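You operate a simulated robot arm through the tools that you are given. There is no shell and no other tool.

The job below is to be done with a simulated robot arm. You get a single attempt, and the scene is never put back.

JOB
Set the controls near the top of the steel table. At the end: the right bolt is turned to loose; the disc is turned to 6; the disc lever is set to free; the left bolt is turned to loose; whatever was shut is shut again. Leave all else as you found it, and nothing knocked over. The disc lever goes anticlockwise seen from above, to its stop.

The check looks at the end state, three seconds after you hand in, the way a careful person would. Anything else that was tipped, shoved, dropped, spilled or broken makes it a failure.

ROBOT AND FRAMES
A 7-joint arm with a three-finger gripper, fixed in place. Base frame: the origin is on the floor under the middle of its stand, x ahead of it, y to its left, z up; the work surface is at about z = 820. Lengths are in mm, angles in rad, forces in N, time in s.
It reaches about 1342 mm from its shoulder. Its first joint turns from -2.897 to 2.897 rad. Payload 2.69 kg.
The TCP is the grasp point between the finger pads, 30 mm short of the fingertips. In the tool frame z runs along the fingers and y along their closing line. The gripper opens to 128 mm; its body begins 117 mm behind the TCP.
Orientation is told as [roll, pitch, yaw] about the base's x, y, z axes, in that order, counted from this pose: with the fingers straight down and closing along the base's y, the tool's x points along the base's -x, its y along +y and its z along -z.

CONTROLS
- The arm moves only by the tool drive_tool. Its argument "rows" is text: rows parted by semicolons, each of 7 numbers parted by spaces: the turn, a rotation vector about the base's x, y, z in rad, then the shift along the base's x, y, z in mm, then the opening, from 0 (shut) to 1 (fully open). In form: rx ry rz dx dy dz jaw; .... A call has 1 to 20 rows; each row shifts and turns the commanded pose from where the row before left it. Rows are played at 5 a second. More than 50 mm and 0.15 rad between two rows, or a gripper value outside its range, and nothing of the call is played. Where a pose cannot be reached the arm comes as near as it can. A force on the tool above 40 N (or 10 N above the force at the start of the call, whichever is more), or a blocked arm, ends the call early, and 0.2 s more pass. The fingers move at their own pace (about 127 mm/s each) and stop on an object; they squeeze with about 42 N. The grip force told is the motor's: it shows also when the fingers shut on nothing. Time passes only in rows, and 0.2 s behind the last, so rows that do not move let the fingers close. It gives the time, the measured TCP pose, the force on the tool (base axes), the opening and the grip force at its end, in the units of the frame above (readings bear some noise), with the torque about the TCP (base axes, N m) and any sound that the robot's microphone picked up.
- Cameras (640 x 400 px; columns grow to the right, rows downward): "scene" is fixed at [200.3, -654.4, 1438.8]; the picture's right is [0.84, -0.55, 0.00], its down [-0.24, -0.37, -0.90] and it looks along [0.49, 0.75, -0.44] (base axes); focal length 343 px, centre (320, 200). "wrist" rides on the gripper at [58, 54, -131] in the tool frame; the picture's right is [-0.68, 0.74, 0.00], its down [-0.62, -0.57, -0.55] and it looks along [-0.40, -0.37, 0.84] (tool axes); focal length 234 px, centre (320, 200). There is no depth. A picture from a camera that has moved, and an enlarged one, comes with that camera's place and axes in the base frame and with its lens. The place of the scene camera against the robot may be out by one fixed shift of up to 25 mm in any direction.
- camera(camera): a new picture of that camera. No time passes.
- slide_trunk(by): moves the trunk up (or, below 0, down) by that many mm; the arm rides with it, the base frame stays. It gives what a move gives, with no picture.
- close_up(camera, box): a new picture of the part [left, top, right, bottom] of that camera's present view, enlarged. No time passes.
- job_done(): hands the job in; it is judged then, once.

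Nothing tells you positions but the pictures and the camera data. Unless the task says otherwise, let go and move clear before handing in.

The tools are called after "Emit:" as a command line: name --argument value ..., lists and objects as JSON in quotes. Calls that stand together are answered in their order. drive_tool: Moves the arm, as the interface text tells. Its arguments: {"type":"object","properties":{"rows":{"type":"string"}},"required":["rows"]} The other tools are called the same way: slide_trunk (by) moves the trunk up or down; camera (camera) takes a picture; close_up (camera, box) takes an enlarged picture of a part of a camera's view; job_done () hands the job in.

At the start:

```text
time: 0.0
position: [633.5, -156.7, 1211.5]
tool_rot: [-0.001, 0.001, -0.001]
wrist_force: [1.4, 0.3, -0.4]
ft_torque: [0.01, -0.01, -0.03]
width: 128.2
grasp_force: 0.1
trunk travel left (down, up): [-150.0, 200.0]
```

scene: 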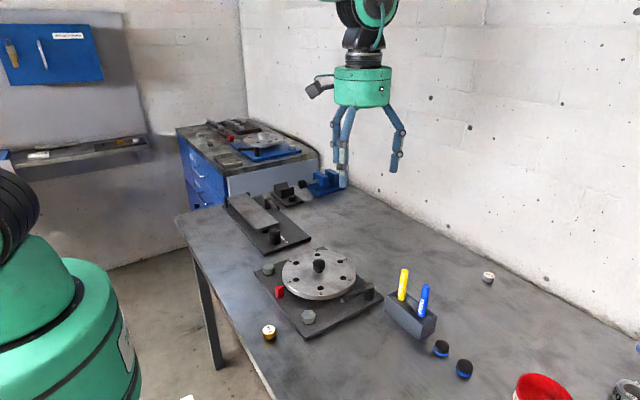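
wrist: 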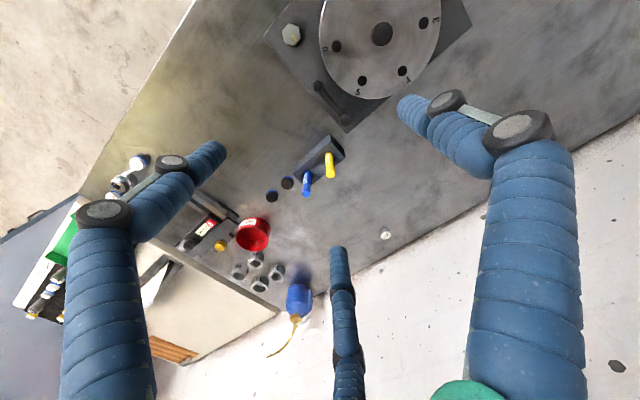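

I see a steel table with an indexing disc fixture (disc with numbered holes, two bolts, a lever, a red marker). I start with close-up pictures to understand the fixture.

Emit:
close_up --camera "scene" --box '[220, 220, 420, 345]'

Emit:
close_up --camera "wrist" --box '[240, 0, 480, 150]'

Emit:
close_up --camera "scene" --box '[170, 100, 370, 225]'

Emit:
close_up --camera "scene" --box '[0, 0, 200, 125]'

```text
3.20 times, centred on (320, 282) of scene
camera zoom: at [200.3, -654.4, 1438.8], right [0.84, -0.55, 0.0], down [-0.24, -0.37, -0.9], along [0.49, 0.75, -0.44], focal length 1097 px, centre (320, -64)
```

zoom: 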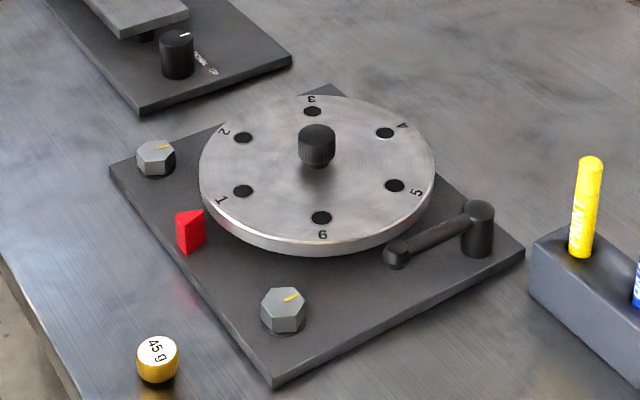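

```text
2.67 times, centred on (360, 75) of wrist
camera zoom: at [574.9, -102.8, 1342.1], right [0.68, 0.74, 0.0], down [0.62, -0.57, 0.55], along [0.4, -0.37, -0.84], focal length 624 px, centre (213, 533)
```

zoom: 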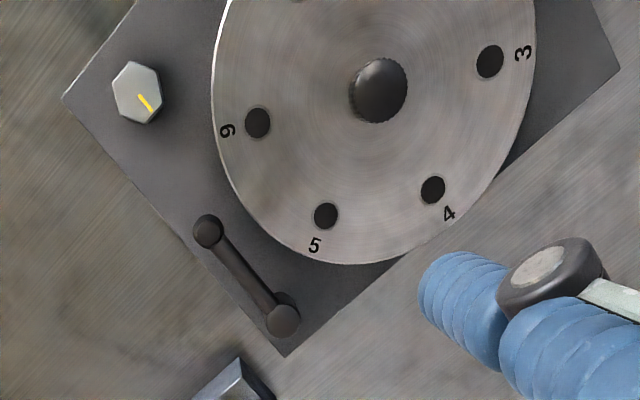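

```text
3.20 times, centred on (270, 162) of scene
camera zoom: at [200.3, -654.4, 1438.8], right [0.84, -0.55, 0.0], down [-0.24, -0.37, -0.9], along [0.49, 0.75, -0.44], focal length 1097 px, centre (480, 320)
```

zoom: 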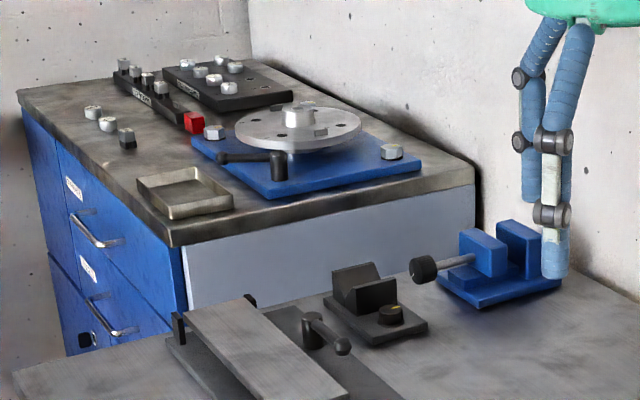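

```text
3.20 times, centred on (100, 62) of scene
camera zoom: at [200.3, -654.4, 1438.8], right [0.84, -0.55, 0.0], down [-0.24, -0.37, -0.9], along [0.49, 0.75, -0.44], focal length 1097 px, centre (1024, 640)
```

zoom: 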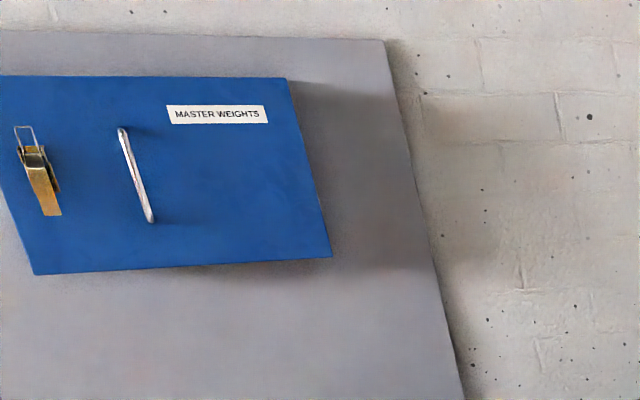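

The disc fixture sits at roughly (630, -20) with two hex bolts, a lever and a red index mark. I'll move high above so the wrist camera looks at it.

Emit:
drive_tool --rows "0 0 0 -19 33 0 1;0 0 0 -19 33 0 1;0 0 0 -19 33 0 1;0 0 0 -19 33 0 1;0 0 0 -19 33 0 1;0 0 0 -19 33 0 1;0 0 0 -19 33 0 1;0 0 0 -19 33 0 1;0 0 0 -19 33 0 1;0 0 0 0 0 0 1"

Emit:
camera --camera "wrist"

Emit:
camera --camera "scene"

```text
time: 2.2
position: [462.5, 140.7, 1211.3]
tool_rot: [0.001, 0.0, 0.002]
wrist_force: [-0.3, 0.2, 0.5]
ft_torque: [-0.04, 0.0, -0.01]
width: 127.9
grasp_force: 0.1
trunk travel left (down, up): [-150.0, 200.0]
```

```text
taken
camera wrist: at [403.0, 194.3, 1341.1], right [0.68, 0.74, 0.0], down [0.62, -0.57, 0.55], along [0.4, -0.37, -0.84], focal length 234 px, centre (320, 200)
```

wrist: 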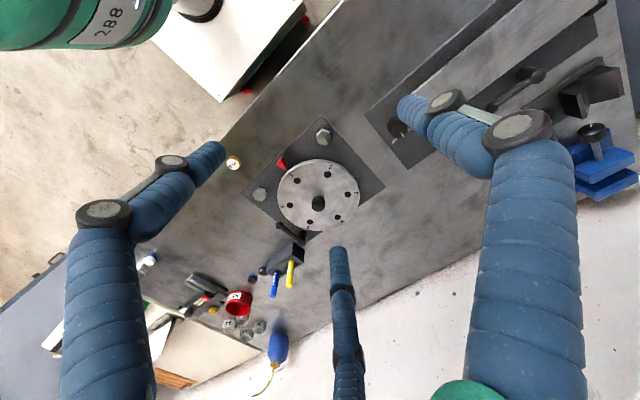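

```text
taken
```

scene: 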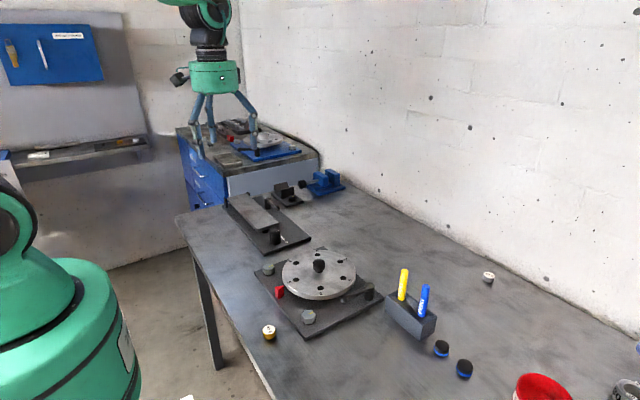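

Emit:
close_up --camera "wrist" --box '[240, 110, 400, 250]'

Emit:
close_up --camera "wrist" --box '[280, 140, 360, 190]'

Emit:
close_up --camera "wrist" --box '[240, 170, 320, 250]'

```text
2.86 times, centred on (320, 180) of wrist
camera zoom: at [403.0, 194.3, 1341.1], right [0.68, 0.74, 0.0], down [0.62, -0.57, 0.55], along [0.4, -0.37, -0.84], focal length 669 px, centre (320, 257)
```

zoom: 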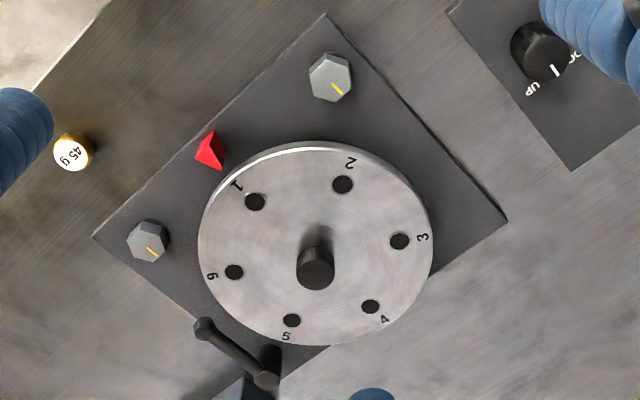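

```text
8.00 times, centred on (320, 165) of wrist
camera zoom: at [403.0, 194.3, 1341.1], right [0.68, 0.74, 0.0], down [0.62, -0.57, 0.55], along [0.4, -0.37, -0.84], focal length 1873 px, centre (320, 480)
```

zoom: 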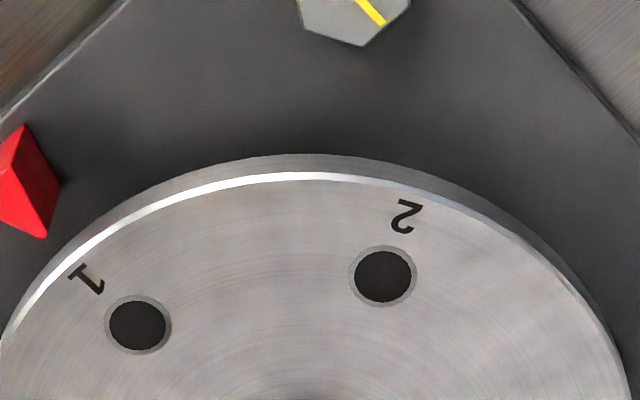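

```text
5.00 times, centred on (280, 210) of wrist
camera zoom: at [403.0, 194.3, 1341.1], right [0.68, 0.74, 0.0], down [0.62, -0.57, 0.55], along [0.4, -0.37, -0.84], focal length 1171 px, centre (520, 150)
```

zoom: 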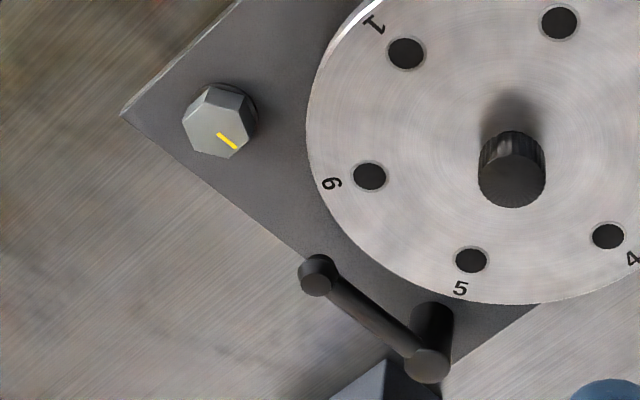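

The disc reads 1 at the red pointer, 6 must be brought there by a 60° clockwise turn (seen from above). Both bolt marks point to +x; the lever lies along -x from its post. I'll go closer to inspect the lever and the marker holder beside it, and see how the fingers close.

Emit:
drive_tool --rows "0 0 0 15.6 -34.2 -18.4 1;0 0 0 15.6 -34.2 -18.4 1;0 0 0 15.6 -34.2 -18.4 1;0 0 0 15.6 -34.2 -18.4 1;0 0 0 15.6 -34.2 -18.4 1;0 0 0 0 0 0 1"

Emit:
camera --camera "wrist"

Emit:
close_up --camera "wrist" --box '[200, 60, 440, 250]'

```text
time: 3.6
position: [540.1, -33.5, 1118.4]
tool_rot: [0.0, 0.0, -0.001]
wrist_force: [-0.2, -0.2, 0.2]
ft_torque: [0.05, 0.05, 0.0]
width: 128.1
grasp_force: 0.1
trunk travel left (down, up): [-150.0, 200.0]
```

```text
taken
camera wrist: at [481.6, 20.6, 1249.2], right [0.68, 0.74, 0.0], down [0.62, -0.57, 0.55], along [0.4, -0.37, -0.84], focal length 234 px, centre (320, 200)
```

wrist: 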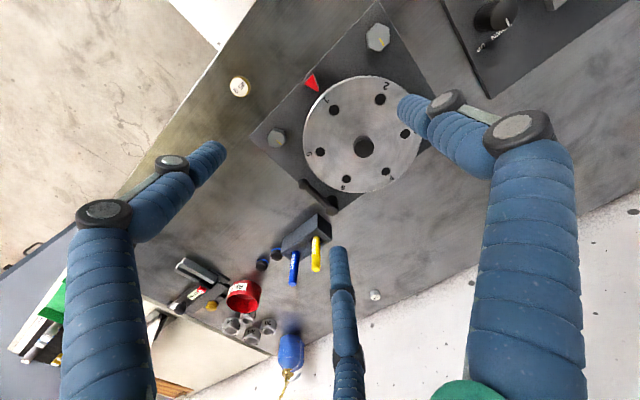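

```text
2.11 times, centred on (320, 155) of wrist
camera zoom: at [481.6, 20.6, 1249.2], right [0.68, 0.74, 0.0], down [0.62, -0.57, 0.55], along [0.4, -0.37, -0.84], focal length 493 px, centre (320, 295)
```

zoom: 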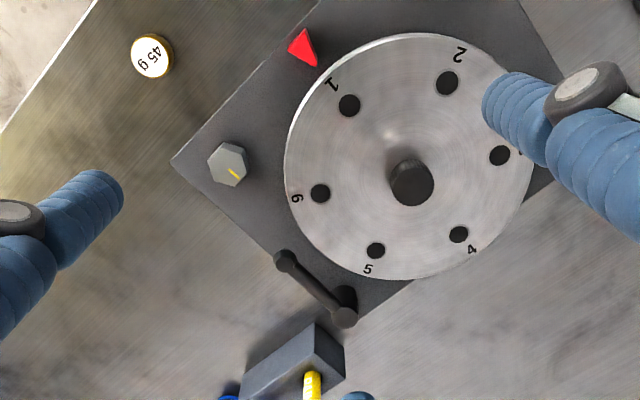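

Emit:
close_up --camera "wrist" --box '[240, 160, 360, 300]'

Emit:
close_up --camera "scene" --box '[330, 250, 490, 390]'

Emit:
close_up --camera "scene" --box '[480, 330, 640, 400]'

```text
2.86 times, centred on (300, 230) of wrist
camera zoom: at [481.6, 20.6, 1249.2], right [0.68, 0.74, 0.0], down [0.62, -0.57, 0.55], along [0.4, -0.37, -0.84], focal length 669 px, centre (377, 114)
```

zoom: 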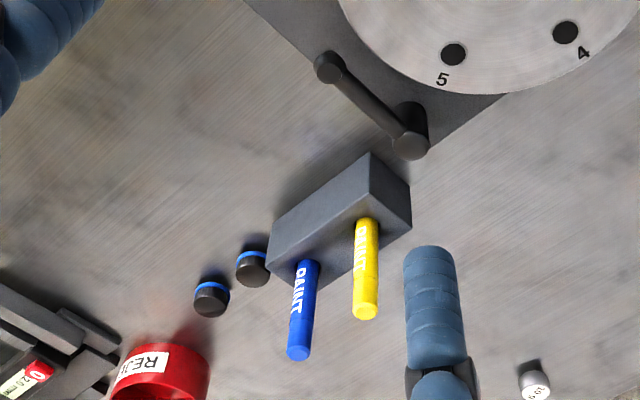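

```text
2.86 times, centred on (410, 320) of scene
camera zoom: at [200.3, -654.4, 1438.8], right [0.84, -0.55, 0.0], down [-0.24, -0.37, -0.9], along [0.49, 0.75, -0.44], focal length 979 px, centre (63, -143)
```

zoom: 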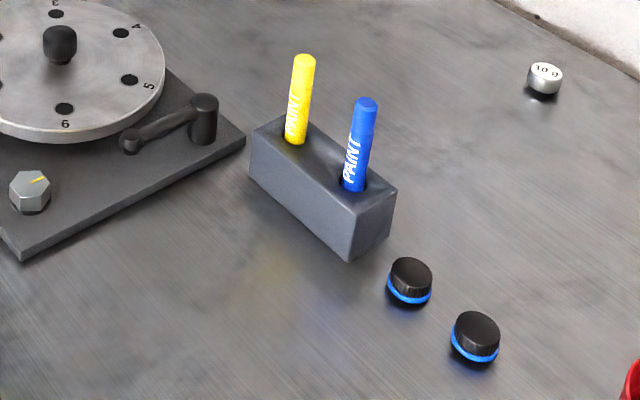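

```text
4.00 times, centred on (560, 365) of scene
camera zoom: at [200.3, -654.4, 1438.8], right [0.84, -0.55, 0.0], down [-0.24, -0.37, -0.9], along [0.49, 0.75, -0.44], focal length 1371 px, centre (-640, -460)
```

zoom: 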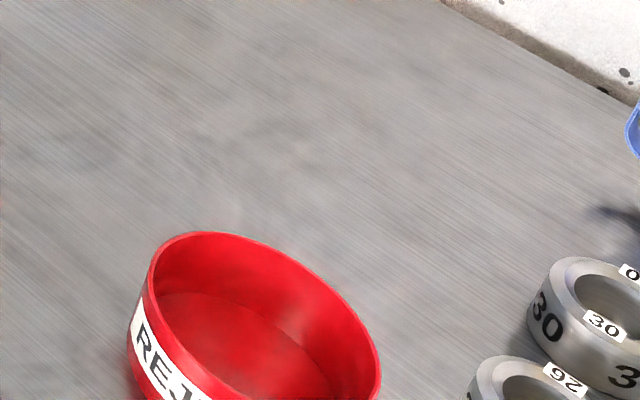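

The marker holder occupies about x 708–757, y -307…-197, right next to where the lever will swing. I'll watch how the fingers look at closed and part-open settings before planning the grips.

Emit:
drive_tool --rows "0 0 0 0 0 0 0;0 0 0 0 0 0 0;0 0 0 0 0 0 0;0 0 0 0 0 0 0;0 0 0 0 0 0 0"

Emit:
camera --camera "wrist"

Emit:
close_up --camera "scene" --box '[180, 60, 340, 160]'

Emit:
camera --camera "scene"

```text
time: 4.8
position: [539.0, -33.4, 1118.7]
tool_rot: [0.001, 0.0, -0.001]
wrist_force: [0.6, -0.8, -0.5]
ft_torque: [-0.01, 0.04, 0.02]
width: 2.0
grasp_force: 31.3
trunk travel left (down, up): [-150.0, 200.0]
```

```text
taken
camera wrist: at [480.9, 21.5, 1249.6], right [0.68, 0.74, 0.0], down [0.62, -0.57, 0.55], along [0.4, -0.37, -0.84], focal length 234 px, centre (320, 200)
```

wrist: 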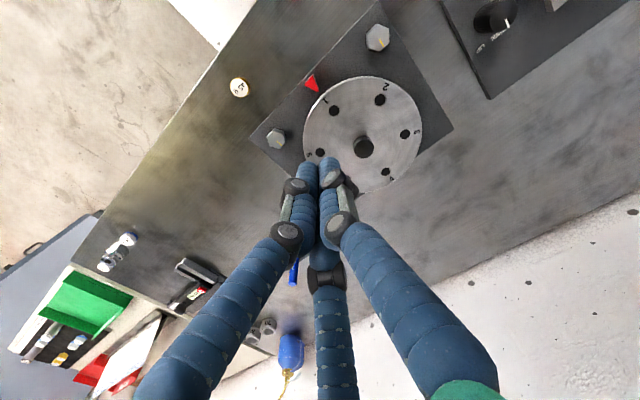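

```text
4.00 times, centred on (260, 110) of scene
camera zoom: at [200.3, -654.4, 1438.8], right [0.84, -0.55, 0.0], down [-0.24, -0.37, -0.9], along [0.49, 0.75, -0.44], focal length 1371 px, centre (560, 560)
```

zoom: 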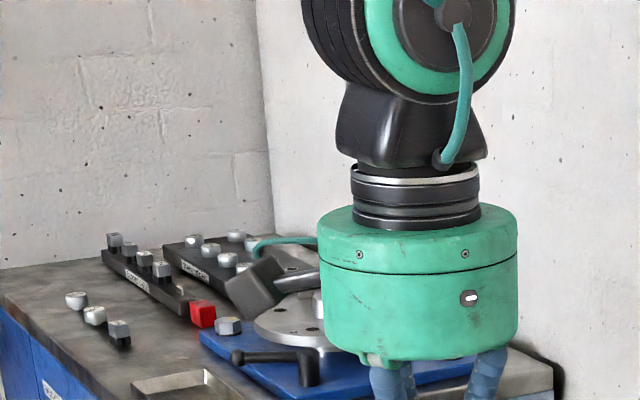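

```text
taken
```

scene: 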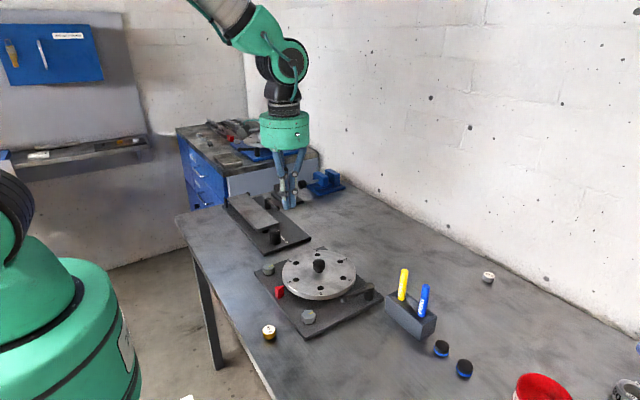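

Fingers close radially as a three-jaw chuck with slim ~18 mm fingers. Now close-ups of bolts, lever and knob from here for accurate positions.

Emit:
close_up --camera "wrist" --box '[257, 122, 297, 147]'

Emit:
close_up --camera "wrist" --box '[358, 22, 398, 47]'

Emit:
close_up --camera "wrist" --box '[290, 60, 440, 190]'

```text
16.00 times, centred on (277, 134) of wrist
camera zoom: at [480.9, 21.5, 1249.6], right [0.68, 0.74, 0.0], down [0.62, -0.57, 0.55], along [0.4, -0.37, -0.84], focal length 3747 px, centre (1008, 1248)
```

zoom: 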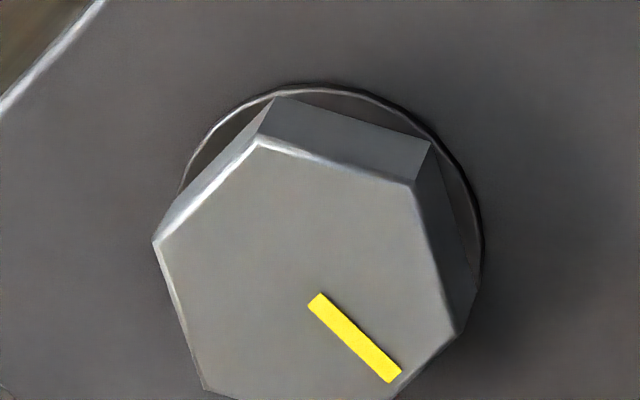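

```text
16.00 times, centred on (378, 34) of wrist
camera zoom: at [480.9, 21.5, 1249.6], right [0.68, 0.74, 0.0], down [0.62, -0.57, 0.55], along [0.4, -0.37, -0.84], focal length 3747 px, centre (-608, 2848)
```

zoom: 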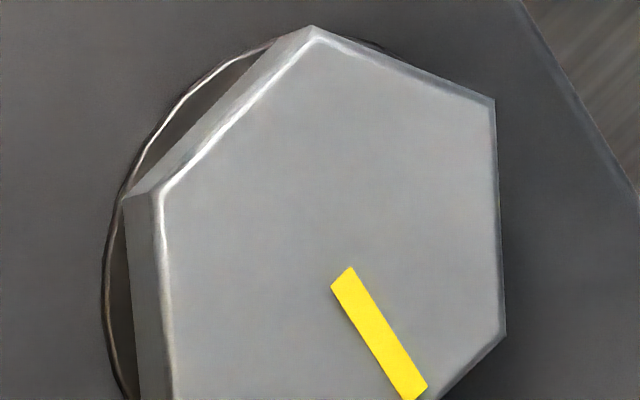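

```text
3.08 times, centred on (365, 125) of wrist
camera zoom: at [480.9, 21.5, 1249.6], right [0.68, 0.74, 0.0], down [0.62, -0.57, 0.55], along [0.4, -0.37, -0.84], focal length 720 px, centre (182, 431)
```

zoom: 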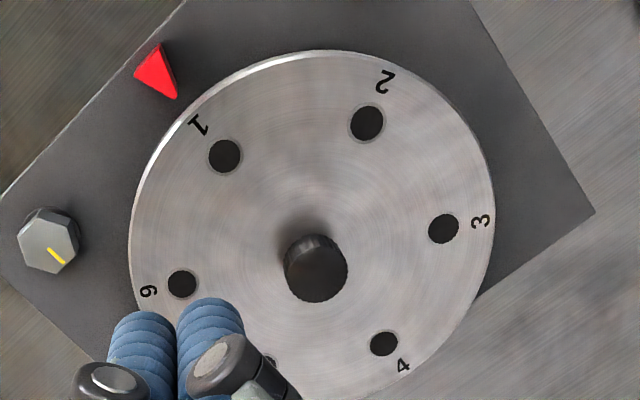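

Bolt R is a 30 mm hex head centred near (528.5, -128), top z≈845, flats facing 0°/60°/…; bolt L mirrors it at (528.7, 90.5). I go above the right bolt with yaw -90° so the three fingers face flats, with the fingers only partly open.

Emit:
drive_tool --rows "0 0 -0.1309 -1.8 -15.75 -26.4 0.36;0 0 -0.1309 -1.8 -15.75 -26.4 0.36;0 0 -0.1309 -1.8 -15.75 -26.4 0.36;0 0 -0.1309 -1.8 -15.75 -26.4 0.36;0 0 -0.1309 -1.8 -15.75 -26.4 0.36;0 0 -0.1309 -1.8 -15.75 -26.4 0.36;0 0 -0.1309 0 0 0 0.36;0 0 -0.1309 0 0 0 0.36;0 0 -0.1309 0 0 0 0.36;0 0 -0.1309 0 0 0 0.36;0 0 -0.1309 0 0 0 0.36;0 0 -0.1309 0 0 0 0.36;0 0 0 0 0 0 0.36"

Emit:
camera --camera "wrist"

Emit:
camera --camera "scene"

```text
time: 7.6
position: [529.2, -126.7, 960.8]
tool_rot: [-0.001, 0.0, -1.572]
wrist_force: [0.3, 0.9, 0.4]
ft_torque: [0.0, 0.04, 0.01]
width: 46.2
grasp_force: 0.1
trunk travel left (down, up): [-150.0, 200.0]
```

```text
taken
camera wrist: at [583.2, -67.4, 1091.5], right [0.74, -0.68, 0.0], down [-0.57, -0.61, 0.55], along [-0.37, -0.4, -0.84], focal length 234 px, centre (320, 200)
```

wrist: 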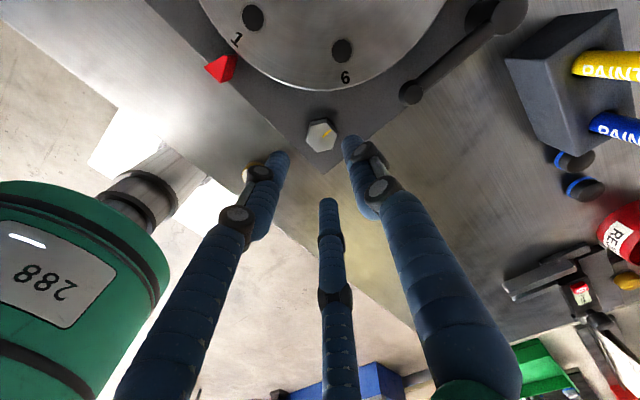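

```text
taken
```

scene: 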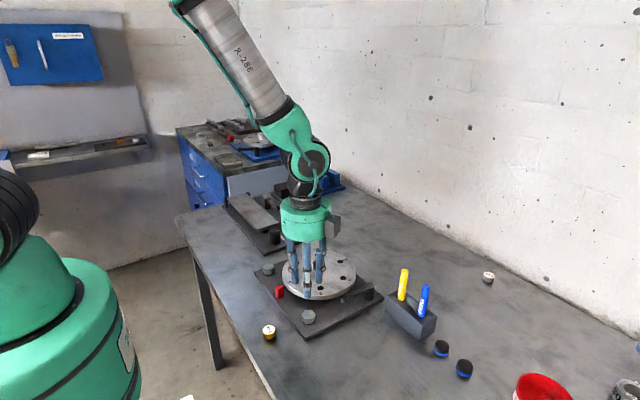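

Emit:
close_up --camera "wrist" --box '[296, 115, 346, 155]'

Emit:
close_up --camera "wrist" --box '[240, 100, 400, 240]'

Emit:
close_up --camera "wrist" --box '[380, 0, 560, 120]'

```text
10.00 times, centred on (321, 135) of wrist
camera zoom: at [583.2, -67.4, 1091.5], right [0.74, -0.68, 0.0], down [-0.57, -0.61, 0.55], along [-0.37, -0.4, -0.84], focal length 2342 px, centre (310, 850)
```

zoom: 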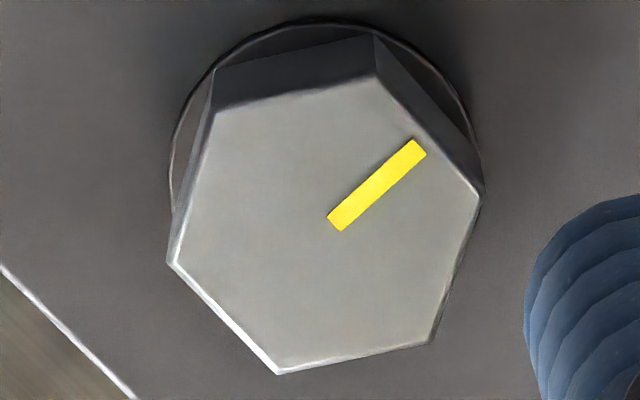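

```text
2.86 times, centred on (320, 170) of wrist
camera zoom: at [583.2, -67.4, 1091.5], right [0.74, -0.68, 0.0], down [-0.57, -0.61, 0.55], along [-0.37, -0.4, -0.84], focal length 669 px, centre (320, 286)
```

zoom: 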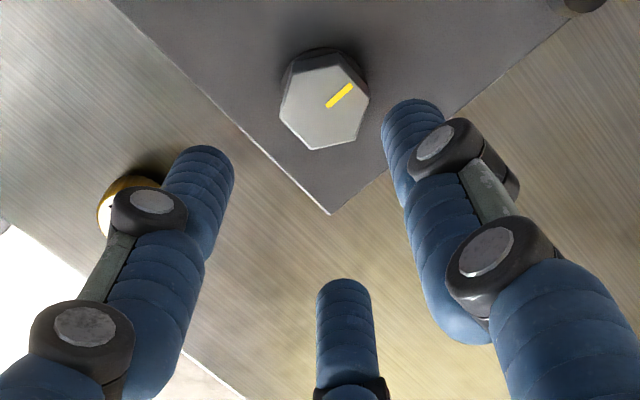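

```text
3.33 times, centred on (470, 60) of wrist
camera zoom: at [583.2, -67.4, 1091.5], right [0.74, -0.68, 0.0], down [-0.57, -0.61, 0.55], along [-0.37, -0.4, -0.84], focal length 781 px, centre (-180, 667)
```

zoom: 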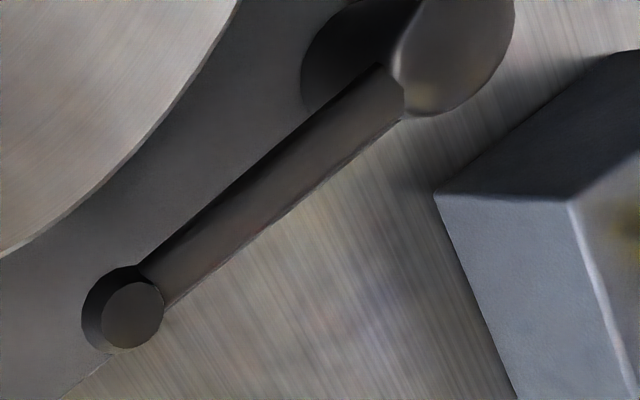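

Bolt R centre refines to about (529, -128). I descend over it with the fingers straddling it.

Emit:
drive_tool --rows "0 0 0 0 -1.2 -18.5 0.36;0 0 0 0 0 -18.5 0.36;0 0 0 0 0 -18.5 0.36;0 0 0 0 0 -18.5 0.36;0 0 0 0 0 -18.5 0.36;0 0 0 0 0 0 0.36"

Emit:
camera --camera "wrist"

Emit:
close_up --camera "scene" --box '[240, 200, 400, 340]'

```text
time: 9.0
position: [530.2, -125.0, 868.3]
tool_rot: [-0.001, 0.001, -1.571]
wrist_force: [-1.0, -0.1, -1.5]
ft_torque: [0.03, 0.0, -0.01]
width: 45.9
grasp_force: 0.0
trunk travel left (down, up): [-150.0, 200.0]
```

```text
taken
camera wrist: at [583.5, -67.0, 999.4], right [0.74, -0.68, 0.0], down [-0.57, -0.62, 0.55], along [-0.37, -0.4, -0.84], focal length 234 px, centre (320, 200)
```

wrist: 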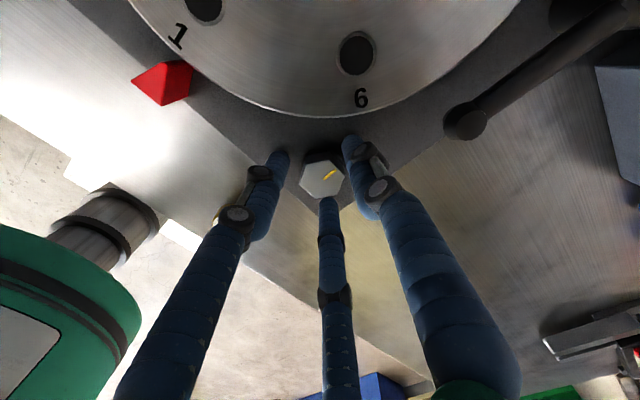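

```text
2.86 times, centred on (320, 270) of scene
camera zoom: at [200.3, -654.4, 1438.8], right [0.84, -0.55, 0.0], down [-0.24, -0.37, -0.9], along [0.49, 0.75, -0.44], focal length 979 px, centre (320, 0)
```

zoom: 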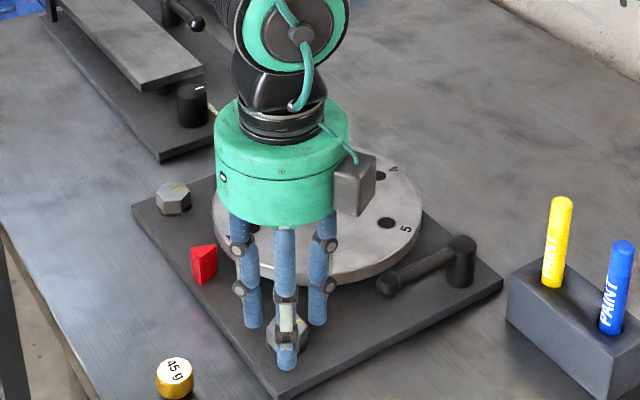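

Emit:
close_up --camera "wrist" --box '[260, 120, 400, 220]'

Emit:
drive_tool --rows "0 0 0 0 0 0 0.36"

```text
4.00 times, centred on (330, 170) of wrist
camera zoom: at [583.5, -67.0, 999.4], right [0.74, -0.68, 0.0], down [-0.57, -0.62, 0.55], along [-0.37, -0.4, -0.84], focal length 937 px, centre (280, 320)
```

zoom: 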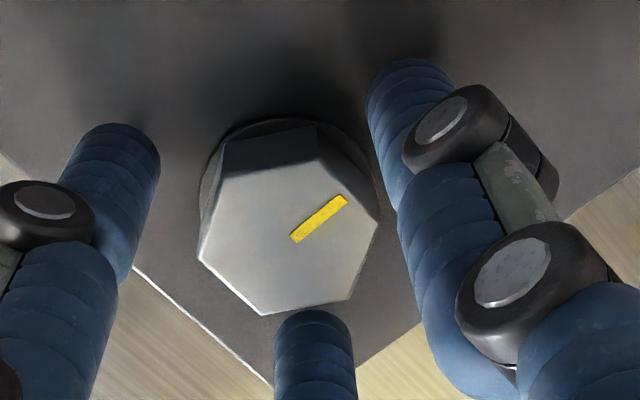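

```text
time: 9.4
position: [531.0, -124.8, 868.6]
tool_rot: [0.0, 0.0, -1.571]
wrist_force: [0.0, 0.3, 0.4]
ft_torque: [0.02, 0.01, -0.03]
width: 46.2
grasp_force: 0.0
trunk travel left (down, up): [-150.0, 200.0]
```

Emit:
drive_tool --rows "0 0 0 -0.7 -3 -2.5 0.36;0 0 0 0 0 -2.5 0.36;0 0 0 0 0 0 0.36;0 0 0 0 0 0 0.36"

Emit:
close_up --camera "wrist" --box '[260, 120, 400, 220]'

```text
time: 10.4
position: [529.7, -129.3, 863.3]
tool_rot: [-0.002, -0.001, -1.569]
wrist_force: [0.6, 0.3, -0.3]
ft_torque: [-0.02, 0.0, -0.02]
width: 46.2
grasp_force: 0.1
trunk travel left (down, up): [-150.0, 200.0]
```

```text
4.00 times, centred on (330, 170) of wrist
camera zoom: at [582.6, -70.3, 994.4], right [0.74, -0.68, 0.0], down [-0.57, -0.62, 0.55], along [-0.37, -0.4, -0.84], focal length 937 px, centre (280, 320)
```

zoom: 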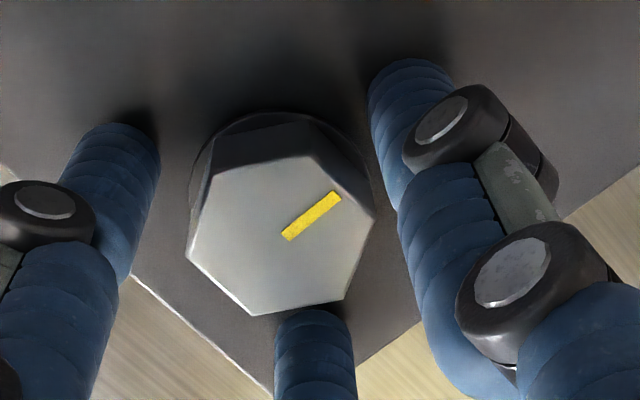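

Emit:
drive_tool --rows "0 0 0 0 0 0 0.28;0 0 0 0 0 0 0.2;0 0 0 0 0 0 0.1;0 0 0 0 0 0 0;0 0 0 0 0 0 0"

Emit:
close_up --camera "wrist" --box '[260, 120, 400, 220]'

```text
time: 11.6
position: [530.1, -127.1, 863.5]
tool_rot: [-0.001, -0.002, -1.572]
wrist_force: [13.8, 27.6, -3.9]
ft_torque: [1.08, -0.64, 0.01]
width: 29.7
grasp_force: 45.1
trunk travel left (down, up): [-150.0, 200.0]
```

```text
4.00 times, centred on (330, 170) of wrist
camera zoom: at [583.4, -69.1, 994.4], right [0.74, -0.68, 0.0], down [-0.57, -0.62, 0.55], along [-0.37, -0.4, -0.84], focal length 937 px, centre (280, 320)
```

zoom: 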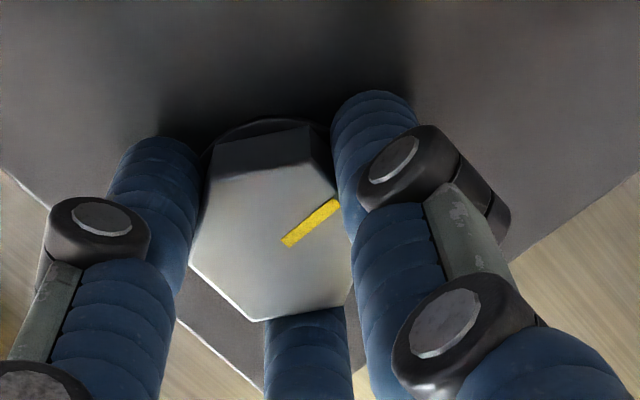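

The hex is gripped (width 29.7). There's lateral force from slight off-centre, so I relax it before turning.

Emit:
drive_tool --rows "0 0 0 0.5 1.2 0 0;0 0 0 0 0 0 0"

```text
time: 12.2
position: [529.9, -128.5, 863.7]
tool_rot: [0.0, 0.001, -1.572]
wrist_force: [10.9, 12.0, -6.9]
ft_torque: [-0.02, -0.51, 0.03]
width: 29.7
grasp_force: 45.1
trunk travel left (down, up): [-150.0, 200.0]
```

Emit:
drive_tool --rows "0 0 0 0.7 0.8 0 0;0 0 0.05 0 0 0 0;0 0 0.05 0 0 0 0;0 0 0 0 0 0 0"

```text
time: 13.2
position: [529.2, -128.1, 863.4]
tool_rot: [0.001, 0.001, -1.473]
wrist_force: [-2.3, -6.6, 6.3]
ft_torque: [-0.22, 0.59, 0.0]
width: 29.3
grasp_force: 45.2
trunk travel left (down, up): [-150.0, 200.0]
```

Emit:
close_up --camera "wrist" --box '[260, 120, 400, 220]'

Emit:
drive_tool --rows "0 0 0.08 -0.1 -0.3 0 0;0 0 0.08 0 0 0 0;0 0 0.08 0 0 0 0;0 0 0 0 0 0 0"

Emit:
close_up --camera "wrist" --box '[260, 120, 400, 220]'

```text
4.00 times, centred on (330, 170) of wrist
camera zoom: at [577.4, -64.2, 994.5], right [0.8, -0.6, 0.0], down [-0.5, -0.67, 0.55], along [-0.33, -0.44, -0.84], focal length 937 px, centre (280, 320)
```

zoom: 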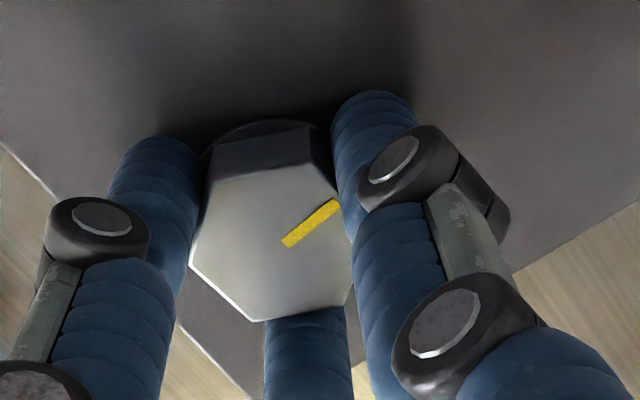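

```text
time: 14.2
position: [529.5, -128.5, 864.5]
tool_rot: [0.0, 0.0, -1.23]
wrist_force: [-4.5, 2.3, 8.4]
ft_torque: [0.15, 0.32, 0.0]
width: 29.6
grasp_force: 44.7
trunk travel left (down, up): [-150.0, 200.0]
```

```text
4.00 times, centred on (330, 170) of wrist
camera zoom: at [560.9, -54.6, 994.4], right [0.92, -0.39, 0.0], down [-0.33, -0.77, 0.55], along [-0.22, -0.5, -0.84], focal length 937 px, centre (280, 320)
```

zoom: 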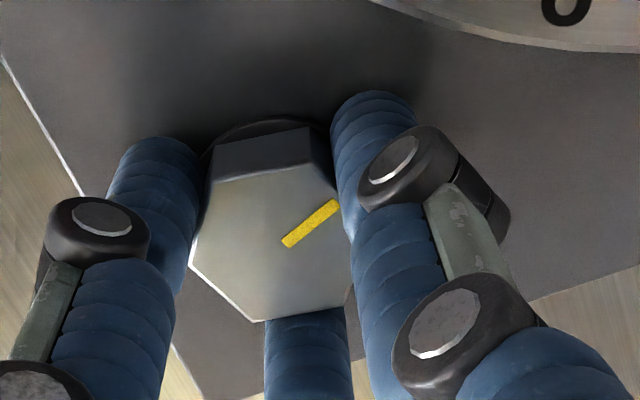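

The bolt follows the gripper. I continue anticlockwise, watching the torque for its stop.

Emit:
drive_tool --rows "0 0 0.1 0 0 0 0;0 0 0.1 0 0 0 0;0 0 0.1 0 0 0 0;0 0 0.1 0 0 0 0;0 0 0 0 0 0 0"

```text
time: 15.4
position: [529.3, -127.8, 864.1]
tool_rot: [0.0, 0.0, -0.829]
wrist_force: [1.0, 14.3, 10.3]
ft_torque: [0.51, -0.06, 0.0]
width: 29.5
grasp_force: 45.1
trunk travel left (down, up): [-150.0, 200.0]
```

Emit:
drive_tool --rows "0 0 0.1 0 0.6 0.4 0;0 0 0.1 0 0 0 0;0 0 0.1 0 0 0 0;0 0 0.1 0 0 0 0;0 0 0 0 0 0 0"

Emit:
close_up --camera "wrist" --box '[260, 120, 400, 220]'

```text
time: 16.6
position: [531.2, -128.3, 864.1]
tool_rot: [-0.001, 0.0, -0.43]
wrist_force: [0.2, -11.0, -6.2]
ft_torque: [-0.57, -0.09, -0.03]
width: 29.8
grasp_force: 45.1
trunk travel left (down, up): [-150.0, 200.0]
```

```text
4.00 times, centred on (330, 170) of wrist
camera zoom: at [499.1, -54.5, 994.4], right [0.92, 0.39, 0.0], down [0.32, -0.77, 0.55], along [0.21, -0.51, -0.84], focal length 937 px, centre (280, 320)
```

zoom: 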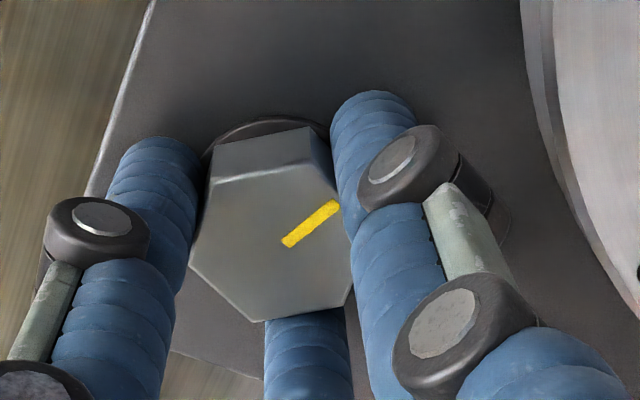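

Emit:
drive_tool --rows "0 0 0.08 0 -0.3 0 0;0 0 0.08 0 0 0 0;0 0 0.08 0 0 0 0;0 0 0.08 0 0 0 0;0 0 0 0 0 0 0"

Emit:
close_up --camera "wrist" --box '[260, 120, 400, 220]'

```text
time: 17.8
position: [530.9, -127.1, 862.7]
tool_rot: [-0.001, 0.001, -0.109]
wrist_force: [-3.9, -5.3, -2.6]
ft_torque: [-0.05, 0.26, -0.02]
width: 29.6
grasp_force: 45.2
trunk travel left (down, up): [-150.0, 200.0]
```

```text
4.00 times, centred on (330, 170) of wrist
camera zoom: at [477.7, -67.8, 994.5], right [0.75, 0.66, 0.0], down [0.55, -0.63, 0.55], along [0.36, -0.41, -0.84], focal length 937 px, centre (280, 320)
```

zoom: 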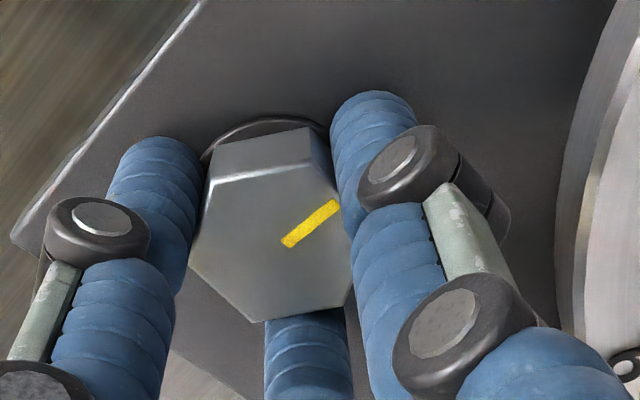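

Emit:
drive_tool --rows "0 0 0.06 0 0 0 0;0 0 0.06 0 0 0 0;0 0 0.06 0 0 0 0;0 0 0 0 0 0 0"

Emit:
close_up --camera "wrist" --box '[260, 120, 400, 220]'

```text
time: 18.8
position: [529.3, -129.1, 863.8]
tool_rot: [0.002, -0.001, 0.07]
wrist_force: [-4.1, -4.2, -4.7]
ft_torque: [-0.16, 0.14, -0.03]
width: 29.7
grasp_force: 44.5
trunk travel left (down, up): [-150.0, 200.0]
```

```text
4.00 times, centred on (330, 170) of wrist
camera zoom: at [467.8, -78.1, 994.5], right [0.62, 0.78, 0.0], down [0.65, -0.52, 0.55], along [0.43, -0.34, -0.84], focal length 937 px, centre (280, 320)
```

zoom: 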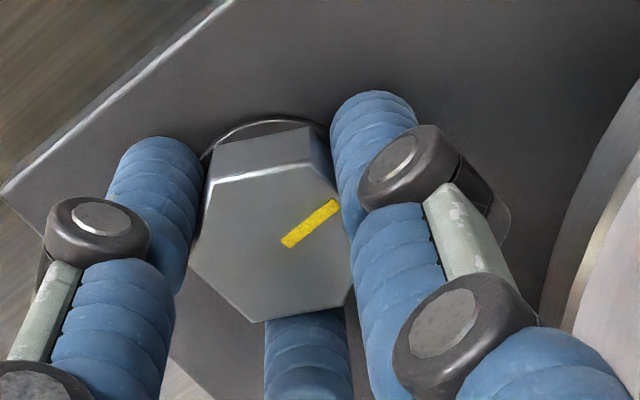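

Emit:
drive_tool --rows "0 0 0.1 0 0 0 0;0 0 0.1 0 0 0 0;0 0 0.1 0 0 0 0;0 0 0.1 0 0 0 0;0 0 0 0 0 0 0"

Emit:
close_up --camera "wrist" --box '[260, 120, 400, 220]'

```text
time: 20.0
position: [529.8, -128.5, 863.5]
tool_rot: [0.0, 0.0, 0.469]
wrist_force: [-7.2, -4.6, -1.7]
ft_torque: [-0.15, 0.41, -0.03]
width: 29.3
grasp_force: 44.9
trunk travel left (down, up): [-150.0, 200.0]
```

```text
4.00 times, centred on (330, 170) of wrist
camera zoom: at [453.4, -106.2, 994.5], right [0.27, 0.96, 0.0], down [0.81, -0.23, 0.55], along [0.53, -0.15, -0.84], focal length 937 px, centre (280, 320)
```

zoom: 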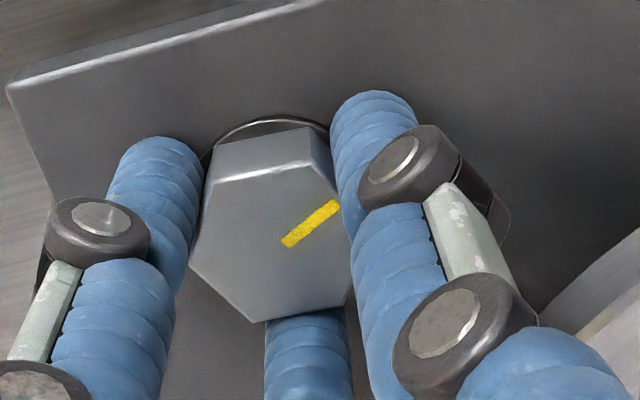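

Emit:
drive_tool --rows "0 0 0.1 0 0 0 0;0 0 0.1 0 0 0 0;0 0 0.1 0 0 0 0;0 0 0.1 0 0 0 0;0 0 0 0 0 0 0"

Emit:
close_up --camera "wrist" --box '[260, 120, 400, 220]'

```text
time: 21.2
position: [529.8, -127.9, 863.8]
tool_rot: [0.002, 0.001, 0.869]
wrist_force: [-13.0, -13.7, 0.3]
ft_torque: [-0.39, 0.48, 0.04]
width: 29.3
grasp_force: 45.1
trunk travel left (down, up): [-150.0, 200.0]
```

```text
4.00 times, centred on (330, 170) of wrist
camera zoom: at [451.1, -137.7, 994.5], right [-0.13, 0.99, 0.0], down [0.83, 0.11, 0.55], along [0.54, 0.07, -0.84], focal length 937 px, centre (280, 320)
```

zoom: 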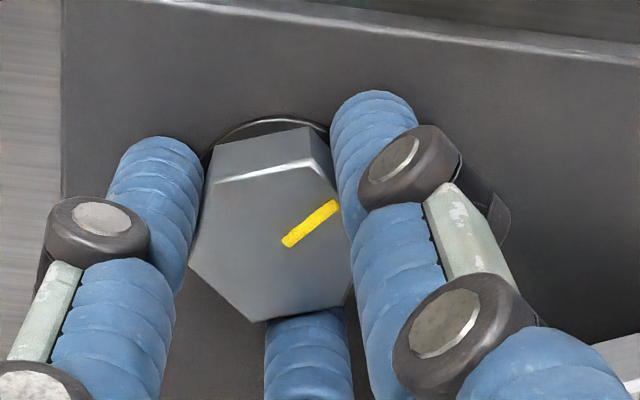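

Emit:
drive_tool --rows "0 0 0.1 -0.6 -0.6 0 0;0 0 0.1 0 0 0 0;0 0 0.1 0 0 0 0;0 0 0.1 0 0 0 0;0 0 0 0 0 0 0"

Emit:
close_up --camera "wrist" --box '[260, 120, 400, 220]'

```text
time: 22.4
position: [530.3, -128.6, 863.6]
tool_rot: [0.001, 0.001, 1.271]
wrist_force: [-0.7, 8.2, -3.7]
ft_torque: [0.33, -0.42, 0.02]
width: 29.6
grasp_force: 45.1
trunk travel left (down, up): [-150.0, 200.0]
```

```text
4.00 times, centred on (330, 170) of wrist
camera zoom: at [461.1, -167.4, 994.4], right [-0.5, 0.86, 0.0], down [0.72, 0.42, 0.55], along [0.47, 0.28, -0.84], focal length 937 px, centre (280, 320)
```

zoom: 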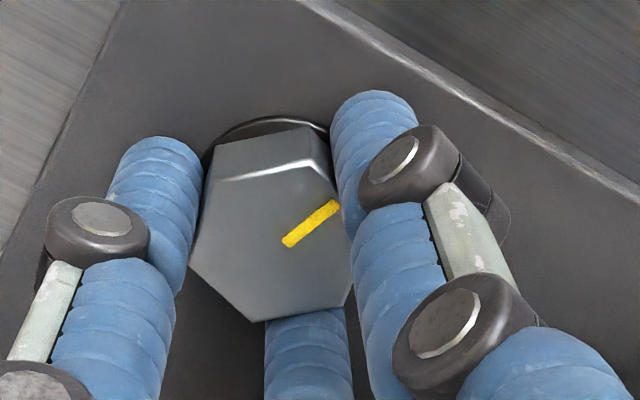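

Emit:
drive_tool --rows "0 0 0.1 0 0 0 0;0 0 0.1 0 0 0 0;0 0 0.1 0 0 0 0;0 0 0.1 0 0 0 0;0 0 0 0 0 0 0"

Emit:
close_up --camera "wrist" --box '[260, 120, 400, 220]'

```text
time: 23.6
position: [529.3, -128.3, 864.2]
tool_rot: [0.001, -0.001, 1.67]
wrist_force: [9.8, 17.9, -21.5]
ft_torque: [0.39, -0.62, 0.0]
width: 29.8
grasp_force: 44.7
trunk travel left (down, up): [-150.0, 200.0]
```

```text
4.00 times, centred on (330, 170) of wrist
camera zoom: at [482.3, -191.1, 994.6], right [-0.8, 0.6, 0.0], down [0.5, 0.67, 0.55], along [0.33, 0.44, -0.84], focal length 937 px, centre (280, 320)
```

zoom: 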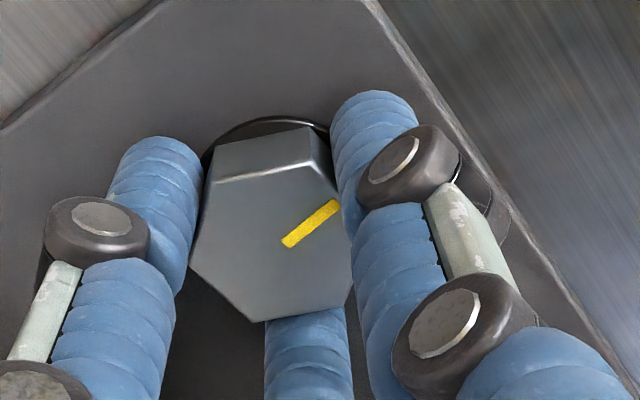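

Emit:
drive_tool --rows "0 0 0.1 0.4 0.7 -0.5 0;0 0 0.1 0 0 0 0;0 0 0.1 0 0 0 0;0 0 0.1 0 0 0 0;0 0 0 0 0 0 0"

Emit:
close_up --camera "wrist" --box '[260, 120, 400, 220]'

Emit:
camera --camera "scene"

```text
time: 24.8
position: [531.3, -129.2, 864.0]
tool_rot: [0.001, 0.0, 2.07]
wrist_force: [-4.8, 0.5, 5.4]
ft_torque: [0.16, 0.43, -0.66]
width: 30.2
grasp_force: 45.1
trunk travel left (down, up): [-150.0, 200.0]
```

```text
4.00 times, centred on (330, 170) of wrist
camera zoom: at [510.6, -204.6, 994.5], right [-0.97, 0.24, 0.0], down [0.2, 0.81, 0.55], along [0.13, 0.53, -0.84], focal length 937 px, centre (280, 320)
```

zoom: 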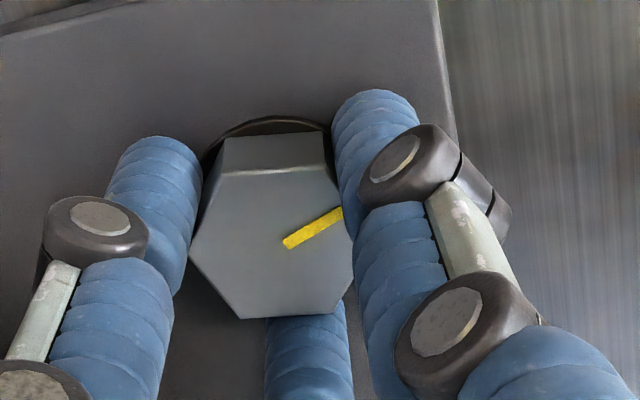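

```text
taken
```

scene: 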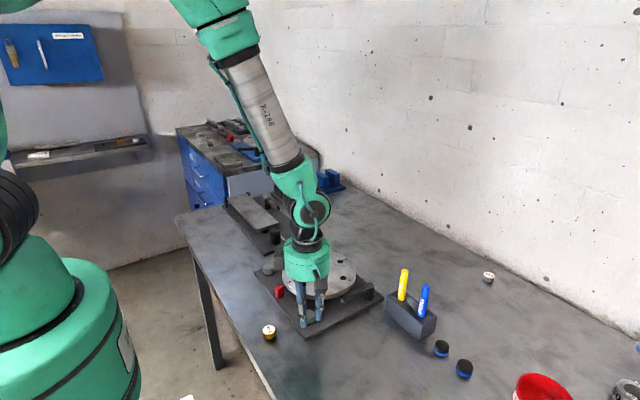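

The torque rose to -0.66 N m and the bolt lags at about 200°, which looks like its stop. I confirm with a small extra turn.

Emit:
drive_tool --rows "0 0 0.06 0 0 0 0;0 0 0 0 0 0 0;0 0 0 0 0 0 0"

Emit:
close_up --camera "wrist" --box '[260, 120, 400, 220]'

```text
time: 25.6
position: [528.7, -128.5, 861.7]
tool_rot: [0.0, 0.0, 2.128]
wrist_force: [-3.1, -0.8, 5.5]
ft_torque: [0.01, 0.08, -0.76]
width: 30.7
grasp_force: 45.1
trunk travel left (down, up): [-150.0, 200.0]
```

```text
4.00 times, centred on (330, 170) of wrist
camera zoom: at [515.1, -205.6, 994.3], right [-0.98, 0.18, 0.0], down [0.15, 0.82, 0.55], along [0.1, 0.54, -0.84], focal length 937 px, centre (280, 320)
```

zoom: 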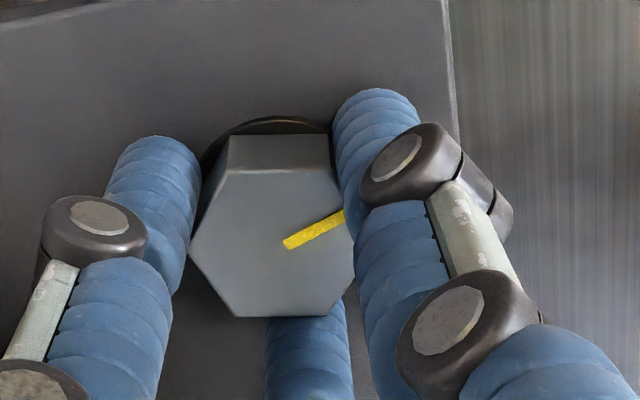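

The bolt is at its stop (mark at ~200°). I release, rise and check.

Emit:
drive_tool --rows "0 0 0 0 0 0 0.36;0 0 0 0 0 0 0.36;0 0 0 0 0 5 0.36;0 0 0 0 0 20 0.36;0 0 0 0 0 25 0.36;0 0 0 0 0 25 0.36;0 0 0 0 0 25 0.36;0 0 0 0 0 0 0.36"

Emit:
camera --camera "wrist"

Emit:
close_up --camera "wrist" --box '[280, 100, 380, 170]'

```text
time: 27.4
position: [530.3, -126.7, 961.9]
tool_rot: [-0.002, 0.001, 2.13]
wrist_force: [0.0, -0.4, 0.1]
ft_torque: [0.05, -0.02, 0.0]
width: 45.9
grasp_force: 0.1
trunk travel left (down, up): [-150.0, 200.0]
```

```text
taken
camera wrist: at [516.0, -204.6, 1092.8], right [-0.98, 0.18, 0.0], down [0.15, 0.82, 0.55], along [0.1, 0.54, -0.84], focal length 234 px, centre (320, 200)
```

wrist: 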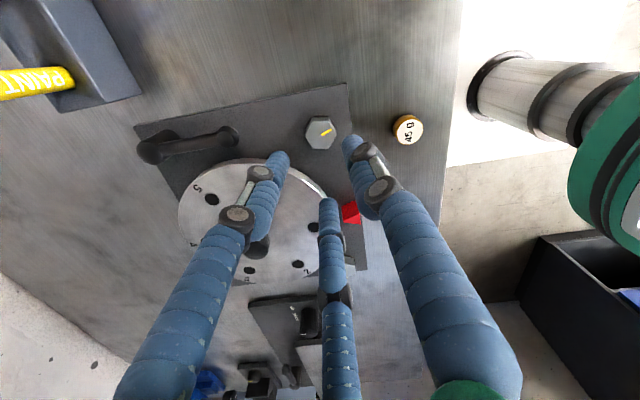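

```text
5.71 times, centred on (330, 135) of wrist
camera zoom: at [516.0, -204.6, 1092.8], right [-0.98, 0.18, 0.0], down [0.15, 0.82, 0.55], along [0.1, 0.54, -0.84], focal length 1338 px, centre (263, 571)
```

zoom: 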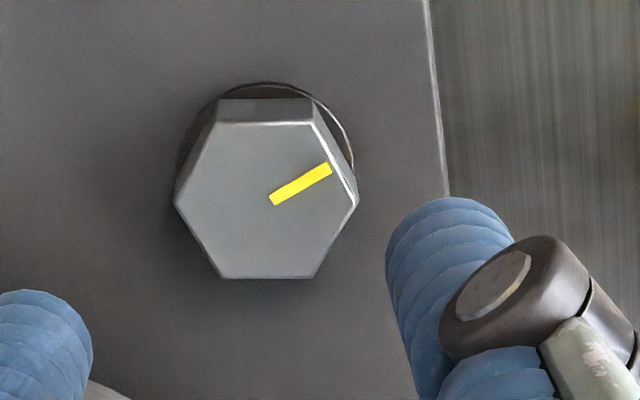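

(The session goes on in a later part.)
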